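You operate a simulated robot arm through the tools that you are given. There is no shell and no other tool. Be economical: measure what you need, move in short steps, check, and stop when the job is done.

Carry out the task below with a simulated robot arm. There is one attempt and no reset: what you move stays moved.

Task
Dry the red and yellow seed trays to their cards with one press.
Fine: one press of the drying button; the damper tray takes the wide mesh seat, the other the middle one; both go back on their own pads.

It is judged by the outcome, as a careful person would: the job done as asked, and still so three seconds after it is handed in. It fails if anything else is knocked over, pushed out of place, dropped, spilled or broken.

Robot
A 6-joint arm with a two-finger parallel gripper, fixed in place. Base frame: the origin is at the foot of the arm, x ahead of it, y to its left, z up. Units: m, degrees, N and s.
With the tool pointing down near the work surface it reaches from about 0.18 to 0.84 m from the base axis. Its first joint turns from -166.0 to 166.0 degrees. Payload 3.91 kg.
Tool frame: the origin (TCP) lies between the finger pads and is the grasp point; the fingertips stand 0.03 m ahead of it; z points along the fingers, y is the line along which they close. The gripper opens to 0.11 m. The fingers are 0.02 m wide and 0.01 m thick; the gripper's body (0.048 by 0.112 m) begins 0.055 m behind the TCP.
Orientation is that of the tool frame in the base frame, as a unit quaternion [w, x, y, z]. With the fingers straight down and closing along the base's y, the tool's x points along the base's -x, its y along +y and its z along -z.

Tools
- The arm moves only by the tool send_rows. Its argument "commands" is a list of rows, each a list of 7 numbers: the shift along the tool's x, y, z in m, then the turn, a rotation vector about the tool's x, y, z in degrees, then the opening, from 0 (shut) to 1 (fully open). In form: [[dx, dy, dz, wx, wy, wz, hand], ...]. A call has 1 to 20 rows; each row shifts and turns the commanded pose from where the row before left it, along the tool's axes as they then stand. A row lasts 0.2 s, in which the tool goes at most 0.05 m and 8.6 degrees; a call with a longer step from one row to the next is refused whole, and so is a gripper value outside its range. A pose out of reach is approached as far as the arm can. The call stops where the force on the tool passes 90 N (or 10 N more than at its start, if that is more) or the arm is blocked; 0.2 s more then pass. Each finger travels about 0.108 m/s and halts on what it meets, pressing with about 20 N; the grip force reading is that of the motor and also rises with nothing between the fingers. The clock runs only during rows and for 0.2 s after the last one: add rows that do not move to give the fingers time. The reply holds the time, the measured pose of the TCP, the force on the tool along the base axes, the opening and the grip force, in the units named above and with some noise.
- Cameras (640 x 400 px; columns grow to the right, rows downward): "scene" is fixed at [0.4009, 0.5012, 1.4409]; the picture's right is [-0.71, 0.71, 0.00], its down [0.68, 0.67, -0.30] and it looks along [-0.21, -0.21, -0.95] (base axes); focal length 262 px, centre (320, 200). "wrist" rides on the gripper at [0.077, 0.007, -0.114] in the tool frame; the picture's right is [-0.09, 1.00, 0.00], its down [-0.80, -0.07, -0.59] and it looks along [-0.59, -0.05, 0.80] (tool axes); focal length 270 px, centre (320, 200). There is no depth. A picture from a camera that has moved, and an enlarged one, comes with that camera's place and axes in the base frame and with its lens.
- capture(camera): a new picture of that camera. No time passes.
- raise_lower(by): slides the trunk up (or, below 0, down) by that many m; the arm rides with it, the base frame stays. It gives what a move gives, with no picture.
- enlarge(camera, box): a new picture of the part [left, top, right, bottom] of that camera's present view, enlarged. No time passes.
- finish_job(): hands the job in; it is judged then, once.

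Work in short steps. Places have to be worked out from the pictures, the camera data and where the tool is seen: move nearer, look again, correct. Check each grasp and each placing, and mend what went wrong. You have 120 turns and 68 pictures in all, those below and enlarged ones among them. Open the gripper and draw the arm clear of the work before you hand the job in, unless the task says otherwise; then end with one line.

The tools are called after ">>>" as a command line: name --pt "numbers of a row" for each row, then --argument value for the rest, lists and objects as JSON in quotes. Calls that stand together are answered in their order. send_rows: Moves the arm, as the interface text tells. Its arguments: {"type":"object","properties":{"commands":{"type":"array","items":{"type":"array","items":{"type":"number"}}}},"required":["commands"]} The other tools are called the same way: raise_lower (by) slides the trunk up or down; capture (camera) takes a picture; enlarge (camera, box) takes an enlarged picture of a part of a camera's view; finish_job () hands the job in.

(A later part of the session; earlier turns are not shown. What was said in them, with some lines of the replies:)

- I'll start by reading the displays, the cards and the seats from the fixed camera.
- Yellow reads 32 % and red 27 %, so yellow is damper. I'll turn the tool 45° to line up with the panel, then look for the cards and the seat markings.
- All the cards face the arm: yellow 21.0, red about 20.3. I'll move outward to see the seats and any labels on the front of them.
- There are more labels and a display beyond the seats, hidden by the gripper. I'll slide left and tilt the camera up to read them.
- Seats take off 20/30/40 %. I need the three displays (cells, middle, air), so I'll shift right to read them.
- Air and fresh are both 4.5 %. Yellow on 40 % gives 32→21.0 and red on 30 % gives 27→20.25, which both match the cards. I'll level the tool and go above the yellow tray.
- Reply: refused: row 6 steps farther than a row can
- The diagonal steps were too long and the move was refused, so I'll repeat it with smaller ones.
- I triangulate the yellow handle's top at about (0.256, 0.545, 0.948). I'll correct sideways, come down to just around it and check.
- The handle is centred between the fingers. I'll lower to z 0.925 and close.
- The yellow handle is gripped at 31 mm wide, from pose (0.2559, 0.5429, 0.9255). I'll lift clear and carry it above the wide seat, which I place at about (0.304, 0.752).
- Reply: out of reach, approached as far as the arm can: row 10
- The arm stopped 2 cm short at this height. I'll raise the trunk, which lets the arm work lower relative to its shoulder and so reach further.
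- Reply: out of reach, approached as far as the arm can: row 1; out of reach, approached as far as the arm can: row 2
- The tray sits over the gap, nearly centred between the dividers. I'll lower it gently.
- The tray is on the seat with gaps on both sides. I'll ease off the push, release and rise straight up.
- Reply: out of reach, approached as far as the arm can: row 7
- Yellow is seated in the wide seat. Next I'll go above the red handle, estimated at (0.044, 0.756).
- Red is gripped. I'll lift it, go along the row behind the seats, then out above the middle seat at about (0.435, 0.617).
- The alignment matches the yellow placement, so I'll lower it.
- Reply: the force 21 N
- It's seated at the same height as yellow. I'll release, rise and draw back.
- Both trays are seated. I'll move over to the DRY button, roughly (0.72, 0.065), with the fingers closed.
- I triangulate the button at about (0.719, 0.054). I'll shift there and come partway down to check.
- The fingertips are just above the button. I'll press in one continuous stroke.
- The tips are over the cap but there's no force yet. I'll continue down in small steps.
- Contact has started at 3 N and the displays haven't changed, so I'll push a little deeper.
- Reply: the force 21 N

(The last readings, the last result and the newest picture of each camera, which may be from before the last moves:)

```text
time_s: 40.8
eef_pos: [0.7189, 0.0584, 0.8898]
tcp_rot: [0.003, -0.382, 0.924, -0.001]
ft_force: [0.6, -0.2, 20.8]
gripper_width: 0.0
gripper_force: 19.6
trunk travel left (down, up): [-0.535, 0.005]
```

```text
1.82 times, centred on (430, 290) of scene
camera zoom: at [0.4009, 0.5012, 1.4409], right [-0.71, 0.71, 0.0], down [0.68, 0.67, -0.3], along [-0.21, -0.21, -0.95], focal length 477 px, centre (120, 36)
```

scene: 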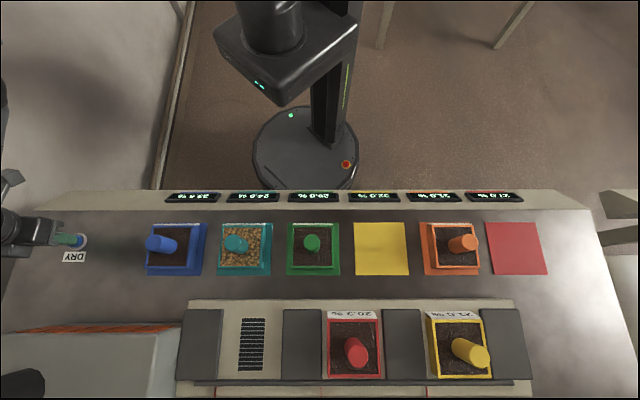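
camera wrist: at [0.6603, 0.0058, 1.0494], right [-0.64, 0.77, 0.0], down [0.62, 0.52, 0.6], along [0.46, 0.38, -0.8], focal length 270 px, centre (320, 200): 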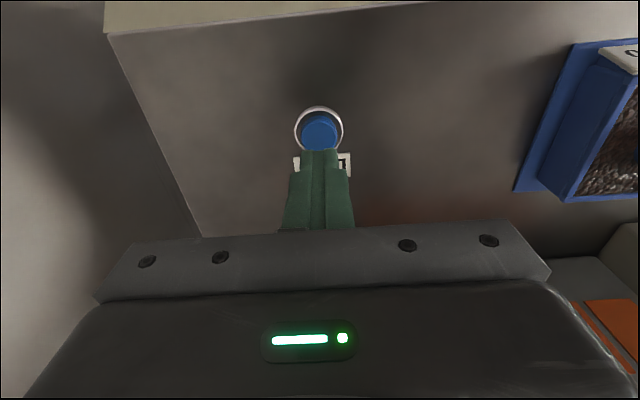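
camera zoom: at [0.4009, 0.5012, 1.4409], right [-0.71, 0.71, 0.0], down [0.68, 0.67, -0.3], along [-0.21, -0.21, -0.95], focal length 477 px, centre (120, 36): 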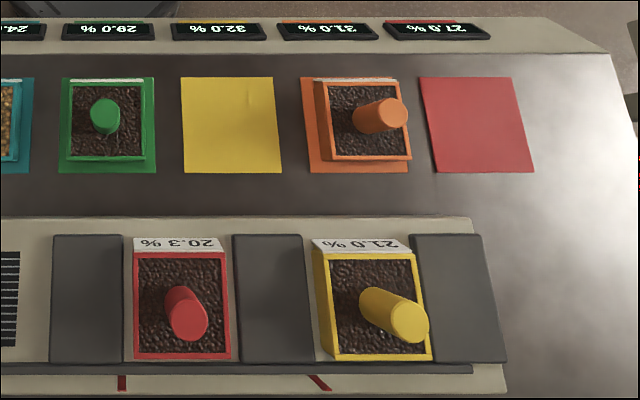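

The reading is 20.8 N, so the button is down, and the red ribbons look as if they are moving. I'll release straight up and watch the displays.

>>> send_rows --pt "0 0 -0.02 0 0 0 0" --pt "0 0 -0.03 0 0 0 0" --pt "0 0 -0.03 0 0 0 0" --pt "0 0 0 0 0 0 0" --pt "0 0 0 0 0 0 0"

>>> enlarge --camera "scene" --box '[320, 180, 540, 400]'

```text
time_s: 42.0
eef_pos: [0.7192, 0.0577, 0.9687]
tcp_rot: [0.0, -0.382, 0.924, 0.0]
ft_force: [-0.4, -0.8, 0.1]
gripper_width: 0.0005
gripper_force: 20.1
trunk travel left (down, up): [-0.535, 0.005]
```

```text
1.82 times, centred on (430, 290) of scene
camera zoom: at [0.4009, 0.5012, 1.4409], right [-0.71, 0.71, 0.0], down [0.68, 0.67, -0.3], along [-0.21, -0.21, -0.95], focal length 477 px, centre (120, 36)
```

zoom: 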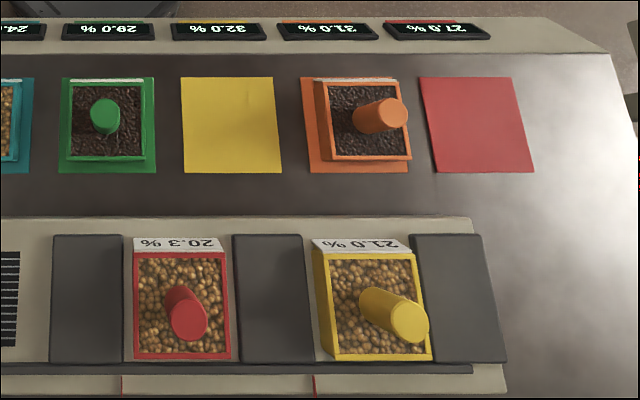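

The seeds in both trays have lightened, so the dry cycle ran. I'll wait a little while moving back towards the seats, then check that it has finished.

>>> send_rows --pt "0 0 -0.03 0 0 0 0.6" --pt "0 0 -0.03 0 0 0 0.6" --pt "0 0 -0.03 0 0 0 0.6" --pt "0 0.04 0 0 0 0 0.6" --pt "0 0.04 0 0 0 0 0.6" --pt "0 0.04 0 0 0 0 0.6" --pt "0 0.04 0 0 0 0 0.6" --pt "0 0.04 0 0 0 0 0.6" --pt "0 0.04 0 0 0 0 0.6" --pt "0 0.04 0 0 0 0 0.6" --pt "0 0.04 0 0 0 0 0.6" --pt "0 0 0 0 0 0 0.6" --pt "0 0 0 0 0 0 0.6" --pt "0 0 0 0 0 0 0.6" --pt "0 0 0 0 0 0 0.6"

>>> capture --camera "scene"

>>> enlarge --camera "scene" --box '[320, 180, 540, 400]'

```text
time_s: 45.2
eef_pos: [0.4946, 0.2826, 1.0579]
tcp_rot: [0.001, -0.382, 0.924, 0.0]
ft_force: [-0.4, -0.1, -0.1]
gripper_width: 0.066
gripper_force: 0.0
trunk travel left (down, up): [-0.535, 0.005]
```

```text
25 pictures are left
```

scene: 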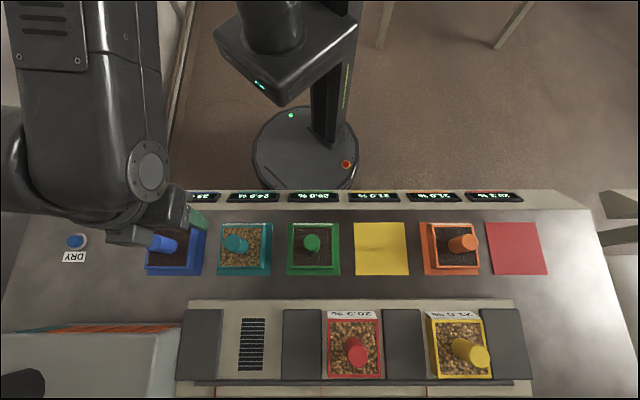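

```text
1.82 times, centred on (430, 290) of scene
camera zoom: at [0.4009, 0.5012, 1.4409], right [-0.71, 0.71, 0.0], down [0.68, 0.67, -0.3], along [-0.21, -0.21, -0.95], focal length 477 px, centre (120, 36)
```

zoom: 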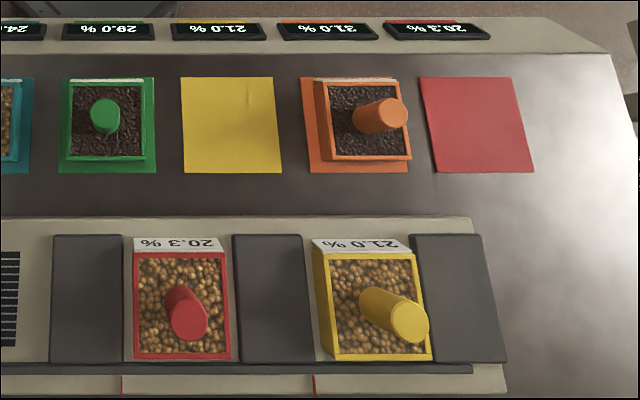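

The displays read 21.0 % and 20.3 %, matching the cards. Next I'll fetch red from the middle seat.

>>> send_rows --pt "0 0.0397 0 0 0 0 0.6" --pt "0 0.0397 0 0 0 0 0.6" --pt "0 0.0397 0 0 0 0 0.6" --pt "0 0.0397 0 0 0 0 0.6" --pt "0 0.0397 0 0 0 0 0.6" --pt "0 0.0397 0 0 0 0 0.6" --pt "0 0.0397 0 0 0 0 0.6" --pt "-0.0387 0 0 0 0 0 0.7" --pt "-0.0387 0 0 0 0 0 0.7" --pt "-0.0387 0 0 0 0 0 0.7" --pt "-0.0387 0 0 0 0 0 0.7" --pt "-0.0387 0 0 0 0 0 0.7" --pt "0 0 0.01 0 0 0 0.7" --pt "0 0 0 0 0 0 0.7"

>>> capture --camera "wrist"

```text
time_s: 48.2
eef_pos: [0.4335, 0.6175, 1.0483]
tcp_rot: [0.0, -0.382, 0.924, 0.0]
ft_force: [0.6, -0.6, 0.2]
gripper_width: 0.0774
gripper_force: 0.1
trunk travel left (down, up): [-0.535, 0.005]
```

```text
23 pictures are left
camera wrist: at [0.3752, 0.5679, 1.1627], right [-0.64, 0.77, 0.0], down [0.62, 0.52, 0.6], along [0.46, 0.38, -0.8], focal length 270 px, centre (320, 200)
```

wrist: 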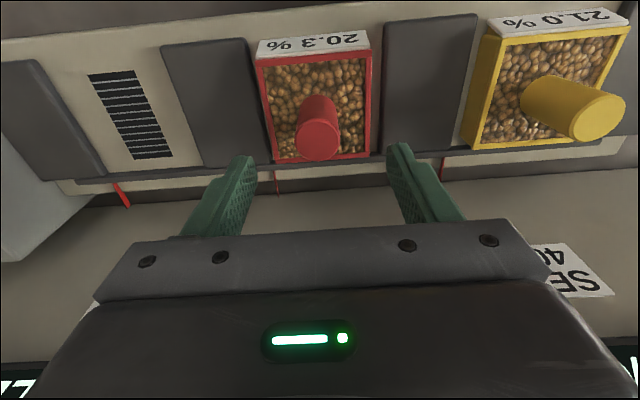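

>>> send_rows --pt "0 -0.002 0.026 0 0 0 0.7" --pt "0 0 0.026 0 0 0 0.7" --pt "0 0 0.025 0 0 0 0.7" --pt "0 0 0 0 0 0 0.7" --pt "0 0 0 0 0 0 0.3" --pt "0 0 0 0 0 0 0" --pt "0 0 0 0 0 0 0" --pt "0 0 0 0 0 0 0"

>>> capture --camera "wrist"

```text
time_s: 50.0
eef_pos: [0.4354, 0.6157, 0.9735]
tcp_rot: [0.0, -0.383, 0.924, 0.0]
ft_force: [0.3, 0.0, -1.3]
gripper_width: 0.0314
gripper_force: 19.9
trunk travel left (down, up): [-0.535, 0.005]
```

```text
22 pictures are left
camera wrist: at [0.3768, 0.5659, 1.0868], right [-0.64, 0.77, 0.0], down [0.62, 0.52, 0.6], along [0.46, 0.38, -0.8], focal length 270 px, centre (320, 200)
```

wrist: 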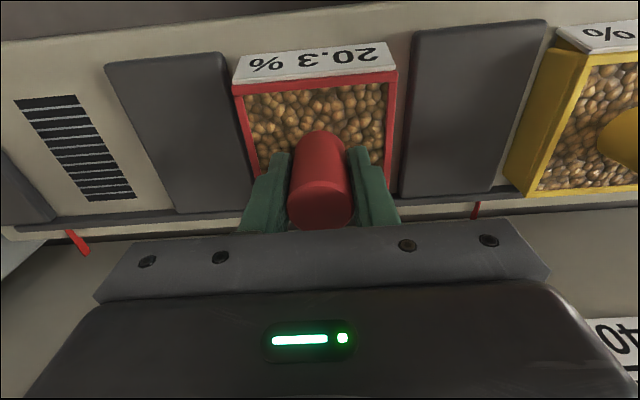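

Red is gripped. I'll reverse the path back to above its pad.

>>> send_rows --pt "0 0 -0.02 0 0 0 0" --pt "0 0 -0.035 0 0 0 0" --pt "0 0 -0.03 0 0 0 0" --pt "0.036 0 0 0 0 0 0" --pt "0.036 0 0 0 0 0 0" --pt "0.036 0 0 0 0 0 0" --pt "0.036 0 0 0 0 0 0" --pt "0.035 0 0 0 0 0 0" --pt "0 0.0376 0 0 0 0 0" --pt "0 0.0376 0 0 0 0 0" --pt "0 0.0376 0 0 0 0 0" --pt "0 0.0376 0 0 0 0 0" --pt "0 0.0376 0 0 0 0 0" --pt "0 0.0376 0 0 0 0 0" --pt "0 0.0376 0 0 0 0 0" --pt "0 0.0376 0 0 0 0 0" --pt "0 0.0376 0 0 0 0 0" --pt "0 0.0376 0 0 0 0 0" --pt "0 0 0 0 0 0 0"

>>> capture --camera "wrist"

```text
time_s: 54.0
eef_pos: [0.0422, 0.7549, 1.0553]
tcp_rot: [0.0, -0.382, 0.924, 0.0]
ft_force: [-0.9, -1.0, -3.0]
gripper_width: 0.0316
gripper_force: 20.1
trunk travel left (down, up): [-0.535, 0.005]
```

```text
21 pictures are left
camera wrist: at [-0.0161, 0.7063, 1.1696], right [-0.64, 0.77, 0.0], down [0.62, 0.52, 0.6], along [0.46, 0.38, -0.8], focal length 270 px, centre (320, 200)
```

wrist: 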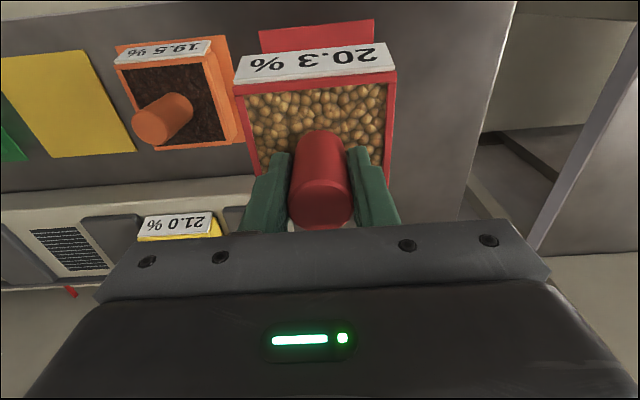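

>>> send_rows --pt "-0.001 0 0.035 0 0 0 0" --pt "0 0 0.035 0 0 0 0" --pt "0 0 0.03 0 0 0 0" --pt "0 0 0.015 0 0 0 0" --pt "0 0 0.008 0 0 0 0" --pt "0 0 0.004 0 0 0 0" --pt "0 0 0 0 0 0 0"

>>> capture --camera "wrist"

```text
time_s: 55.6
eef_pos: [0.0409, 0.7567, 0.9293]
tcp_rot: [-0.001, -0.383, 0.924, 0.001]
ft_force: [0.3, 0.0, -2.7]
gripper_width: 0.0314
gripper_force: 20.0
trunk travel left (down, up): [-0.535, 0.005]
```

```text
20 pictures are left
camera wrist: at [-0.0161, 0.7061, 1.0432], right [-0.64, 0.77, 0.0], down [0.62, 0.52, 0.6], along [0.46, 0.38, -0.8], focal length 270 px, centre (320, 200)
```

wrist: 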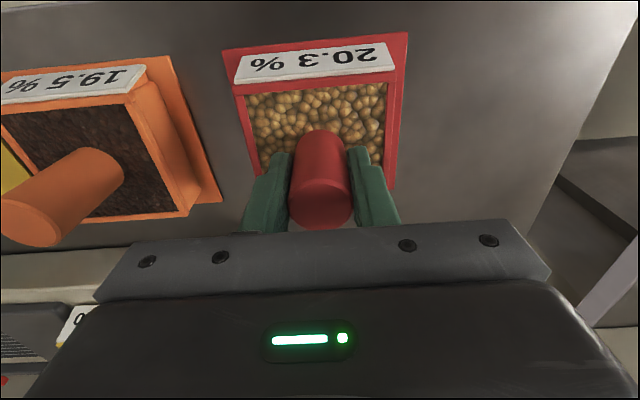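

It's still hanging, with 2.7 N of weight showing. I'll nudge back 2 mm and lower to contact.

>>> send_rows --pt "0 -0.0015 0 0 0 0 0" --pt "0 0 0.002 0 0 0 0" --pt "0 0 0.002 0 0 0 0" --pt "0 0 0 0 0 0 0"

```text
time_s: 56.6
eef_pos: [0.0446, 0.7538, 0.9282]
tcp_rot: [0.002, -0.383, 0.924, 0.003]
ft_force: [-2.1, 1.8, 17.0]
gripper_width: 0.0321
gripper_force: 20.0
trunk travel left (down, up): [-0.535, 0.005]
```

Contact at 17 N. I'll ease off, release and rise.

>>> send_rows --pt "0 0 -0.003 0 0 0 0" --pt "0 0 0 0 0 0 0.3" --pt "0 0 0 0 0 0 0.7" --pt "0 0 0 0 0 0 0.7" --pt "0 0 0 0 0 0 0.7" --pt "0 0 -0.04 0 0 0 0.7" --pt "0 0 -0.04 0 0 0 0.7" --pt "0 0 -0.04 0 0 0 0.7" --pt "0 0 0 0 0 0 0.7"

>>> capture --camera "wrist"

```text
time_s: 58.6
eef_pos: [0.0418, 0.7543, 1.0483]
tcp_rot: [0.0, -0.383, 0.924, 0.0]
ft_force: [-0.6, 0.3, 0.0]
gripper_width: 0.0767
gripper_force: 0.0
trunk travel left (down, up): [-0.535, 0.005]
```

```text
19 pictures are left
camera wrist: at [-0.0148, 0.7059, 1.1625], right [-0.64, 0.77, 0.0], down [0.62, 0.52, 0.6], along [0.46, 0.38, -0.8], focal length 270 px, centre (320, 200)
```

wrist: 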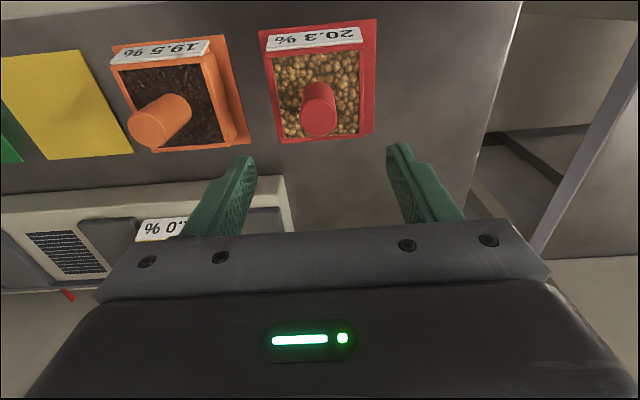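

Red is back on its pad. Next is yellow: go along the row, out to just behind its handle, lower partly and slide out around it.

>>> send_rows --pt "0 -0.0382 0 0 0 0 0.7" --pt "0 -0.0382 0 0 0 0 0.7" --pt "0 -0.0382 0 0 0 0 0.7" --pt "0 -0.0382 0 0 0 0 0.7" --pt "0 -0.0382 0 0 0 0 0.7" --pt "-0.038 0 0 0 0 0 0.7" --pt "-0.038 0 0 0 0 0 0.7" --pt "-0.038 0 0 0 0 0 0.7" --pt "-0.038 0 0 0 0 0 0.7" --pt "0 0 0 0 0 0 0.7"

>>> capture --camera "wrist"

```text
time_s: 60.8
eef_pos: [0.2881, 0.727, 1.0496]
tcp_rot: [0.0, -0.383, 0.924, 0.0]
ft_force: [-0.3, -0.2, 0.8]
gripper_width: 0.0772
gripper_force: 0.1
trunk travel left (down, up): [-0.535, 0.005]
```

```text
18 pictures are left
camera wrist: at [0.2286, 0.6781, 1.1643], right [-0.64, 0.77, 0.0], down [0.62, 0.52, 0.59], along [0.46, 0.38, -0.8], focal length 270 px, centre (320, 200)
```

wrist: 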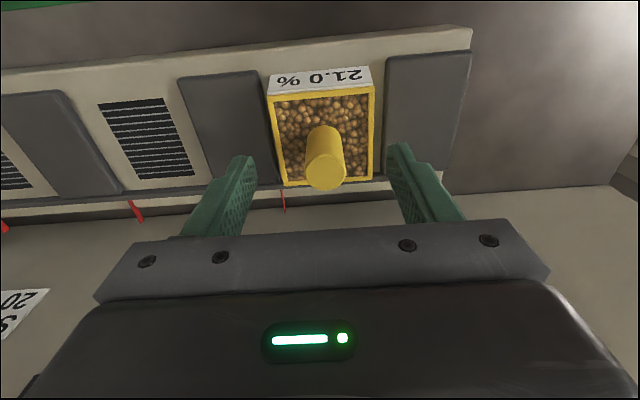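

>>> send_rows --pt "0 0.0025 0.025 0 0 0 0.7" --pt "0 0 0.03 0 0 0 0.7" --pt "-0.013 0 0 0 0 0 0.7" --pt "-0.013 0 0 0 0 0 0.7" --pt "0 0 0 0 0 0 0.7"

>>> capture --camera "wrist"

```text
time_s: 62.0
eef_pos: [0.3041, 0.7486, 0.9921]
tcp_rot: [-0.001, -0.382, 0.924, 0.0]
ft_force: [-0.6, 0.4, 0.1]
gripper_width: 0.0772
gripper_force: 0.0
trunk travel left (down, up): [-0.535, 0.005]
```

```text
17 pictures are left
camera wrist: at [0.2453, 0.6981, 1.1072], right [-0.64, 0.77, 0.0], down [0.62, 0.52, 0.59], along [0.46, 0.38, -0.8], focal length 270 px, centre (320, 200)
```

wrist: 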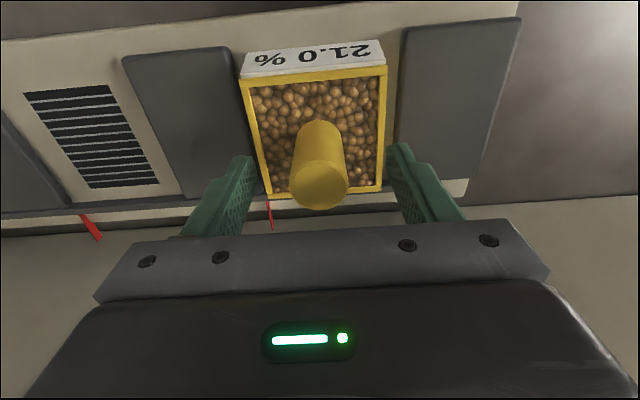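

Aligned. I'll lower 20 mm and close.

>>> send_rows --pt "0 0 0.019 0 0 0 0.7" --pt "0 0 0 0 0 0 0.7" --pt "0 0 0 0 0 0 0.3" --pt "0 0 0 0 0 0 0" --pt "0 0 0 0 0 0 0" --pt "0 0 0 0 0 0 0"

>>> capture --camera "wrist"

```text
time_s: 63.4
eef_pos: [0.3033, 0.7471, 0.9739]
tcp_rot: [0.001, -0.383, 0.924, 0.0]
ft_force: [0.1, 0.2, 0.9]
gripper_width: 0.0315
gripper_force: 20.2
trunk travel left (down, up): [-0.535, 0.005]
```

```text
16 pictures are left
camera wrist: at [0.2445, 0.6976, 1.0881], right [-0.64, 0.77, 0.0], down [0.62, 0.52, 0.6], along [0.46, 0.38, -0.8], focal length 270 px, centre (320, 200)
```

wrist: 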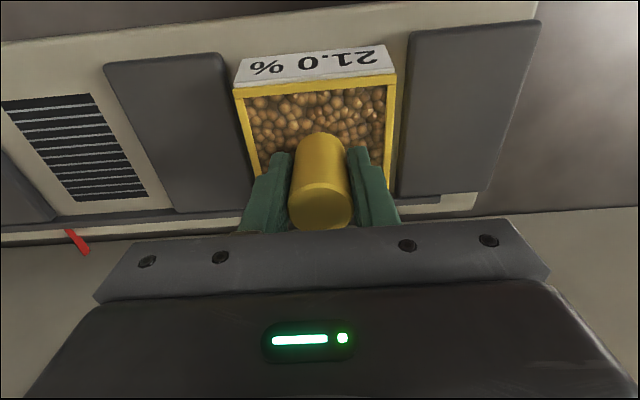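

Yellow is gripped. I'll lift clear of the dividers, draw inward and carry it to above the yellow pad.

>>> send_rows --pt "0 0 -0.013 0 0 0 0" --pt "0 0 -0.013 0 0 0 0" --pt "0.025 0 -0.02 0 0 0 0" --pt "0.0255 -0.0185 -0.03 0 0 0 0" --pt "0.0255 -0.0185 0 0 0 0 0" --pt "0.0255 -0.0185 0 0 0 0 0" --pt "0.0255 -0.0185 0 0 0 0 0" --pt "0.0255 -0.0185 0 0 0 0 0" --pt "0.0255 -0.0185 0 0 0 0 0" --pt "0 0 0 0 0 0 0" --pt "0 0 0 0 0 0 0"

>>> capture --camera "wrist"

```text
time_s: 65.8
eef_pos: [0.2565, 0.543, 1.0499]
tcp_rot: [0.0, -0.382, 0.924, 0.0]
ft_force: [0.1, -0.1, -2.3]
gripper_width: 0.0315
gripper_force: 20.1
trunk travel left (down, up): [-0.535, 0.005]
```

```text
15 pictures are left
camera wrist: at [0.198, 0.4933, 1.1647], right [-0.64, 0.77, 0.0], down [0.62, 0.52, 0.6], along [0.46, 0.38, -0.8], focal length 270 px, centre (320, 200)
```

wrist: 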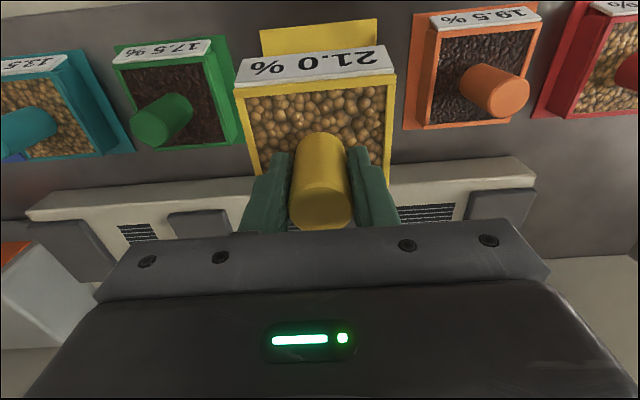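

Right on the pick pose. I'll lower it to the pad.

>>> send_rows --pt "0 0 0.035 0 0 0 0" --pt "0 0 0.035 0 0 0 0" --pt "0 0 0.025 0 0 0 0" --pt "0 0 0.015 0 0 0 0" --pt "0 0 0.008 0 0 0 0" --pt "0 0 0.003 0 0 0 0" --pt "0 0 0.002 0 0 0 0" --pt "0 0 0 0 0 0 0"

>>> capture --camera "wrist"

```text
time_s: 67.6
eef_pos: [0.2568, 0.5436, 0.9275]
tcp_rot: [0.001, -0.383, 0.924, 0.001]
ft_force: [1.3, -0.3, 11.1]
gripper_width: 0.0314
gripper_force: 19.7
trunk travel left (down, up): [-0.535, 0.005]
```

```text
14 pictures are left
camera wrist: at [0.1979, 0.4938, 1.0425], right [-0.64, 0.77, 0.0], down [0.62, 0.51, 0.6], along [0.46, 0.38, -0.8], focal length 270 px, centre (320, 200)
```

wrist: 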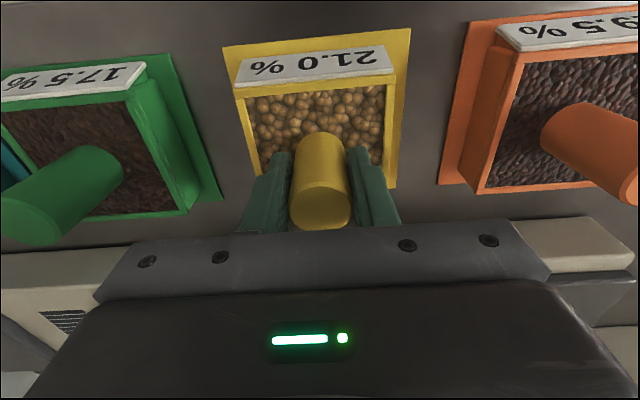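

It's touching the pad with 11 N. I'll release, rise and draw the arm back toward its start.

>>> send_rows --pt "0 0 -0.002 0 0 0 0" --pt "0 0 0 0 0 0 0.3" --pt "0 0 0 0 0 0 0.7" --pt "0 0 0 0 0 0 0.7" --pt "0 0 0 0 0 0 0.7" --pt "0 0 -0.04 0 0 0 0.7" --pt "0 0 -0.04 0 0 0 0.7" --pt "0 0 -0.04 0 0 0 0.7" --pt "0 0 -0.04 0 0 0 0.7" --pt "0.04 0 0 0 0 0 1" --pt "0.04 0 0 0 0 0 1" --pt "0.04 0 0 0 0 0 1" --pt "0.04 0 0 0 0 0 1" --pt "0 0 0 0 0 0 1"

>>> capture --camera "scene"

>>> enlarge --camera "scene" --box '[340, 180, 560, 290]'

```text
time_s: 70.6
eef_pos: [0.1421, 0.4308, 1.0855]
tcp_rot: [0.0, -0.382, 0.924, 0.0]
ft_force: [-0.3, -0.2, 0.1]
gripper_width: 0.1099
gripper_force: 0.0
trunk travel left (down, up): [-0.535, 0.005]
```

```text
13 pictures are left
```

scene: 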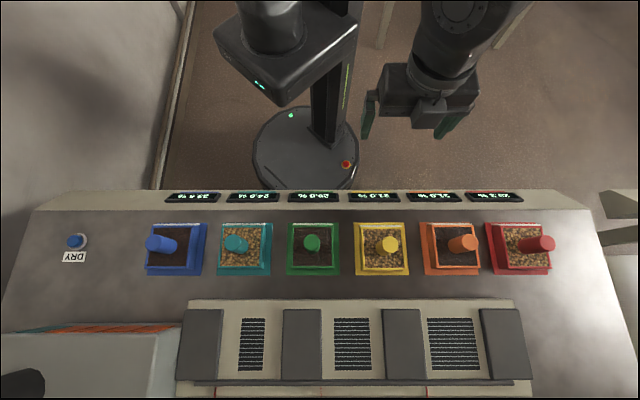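

```text
2.91 times, centred on (450, 235) of scene
camera zoom: at [0.4009, 0.5012, 1.4409], right [-0.71, 0.71, 0.0], down [0.68, 0.67, -0.3], along [-0.21, -0.21, -0.95], focal length 763 px, centre (-58, 98)
```

zoom: 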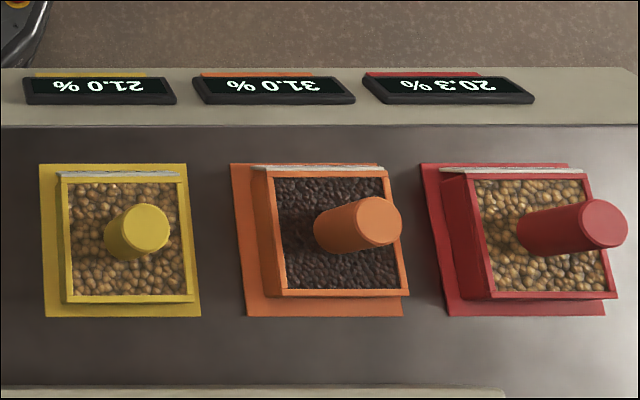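

Both trays are back on their own pads, the displays read 21.0 % and 20.3 %, and nothing else has been disturbed. The arm is clear, so I'll hand in.

>>> finish_job

```text
The job is handed in.
```

The job is handed in: with one press of DRY, yellow dried from 32.0 % to 21.0 % on the wide seat and red from 27.0 % to 20.3 % on the middle one, matching their cards, and both are back on their own pads.
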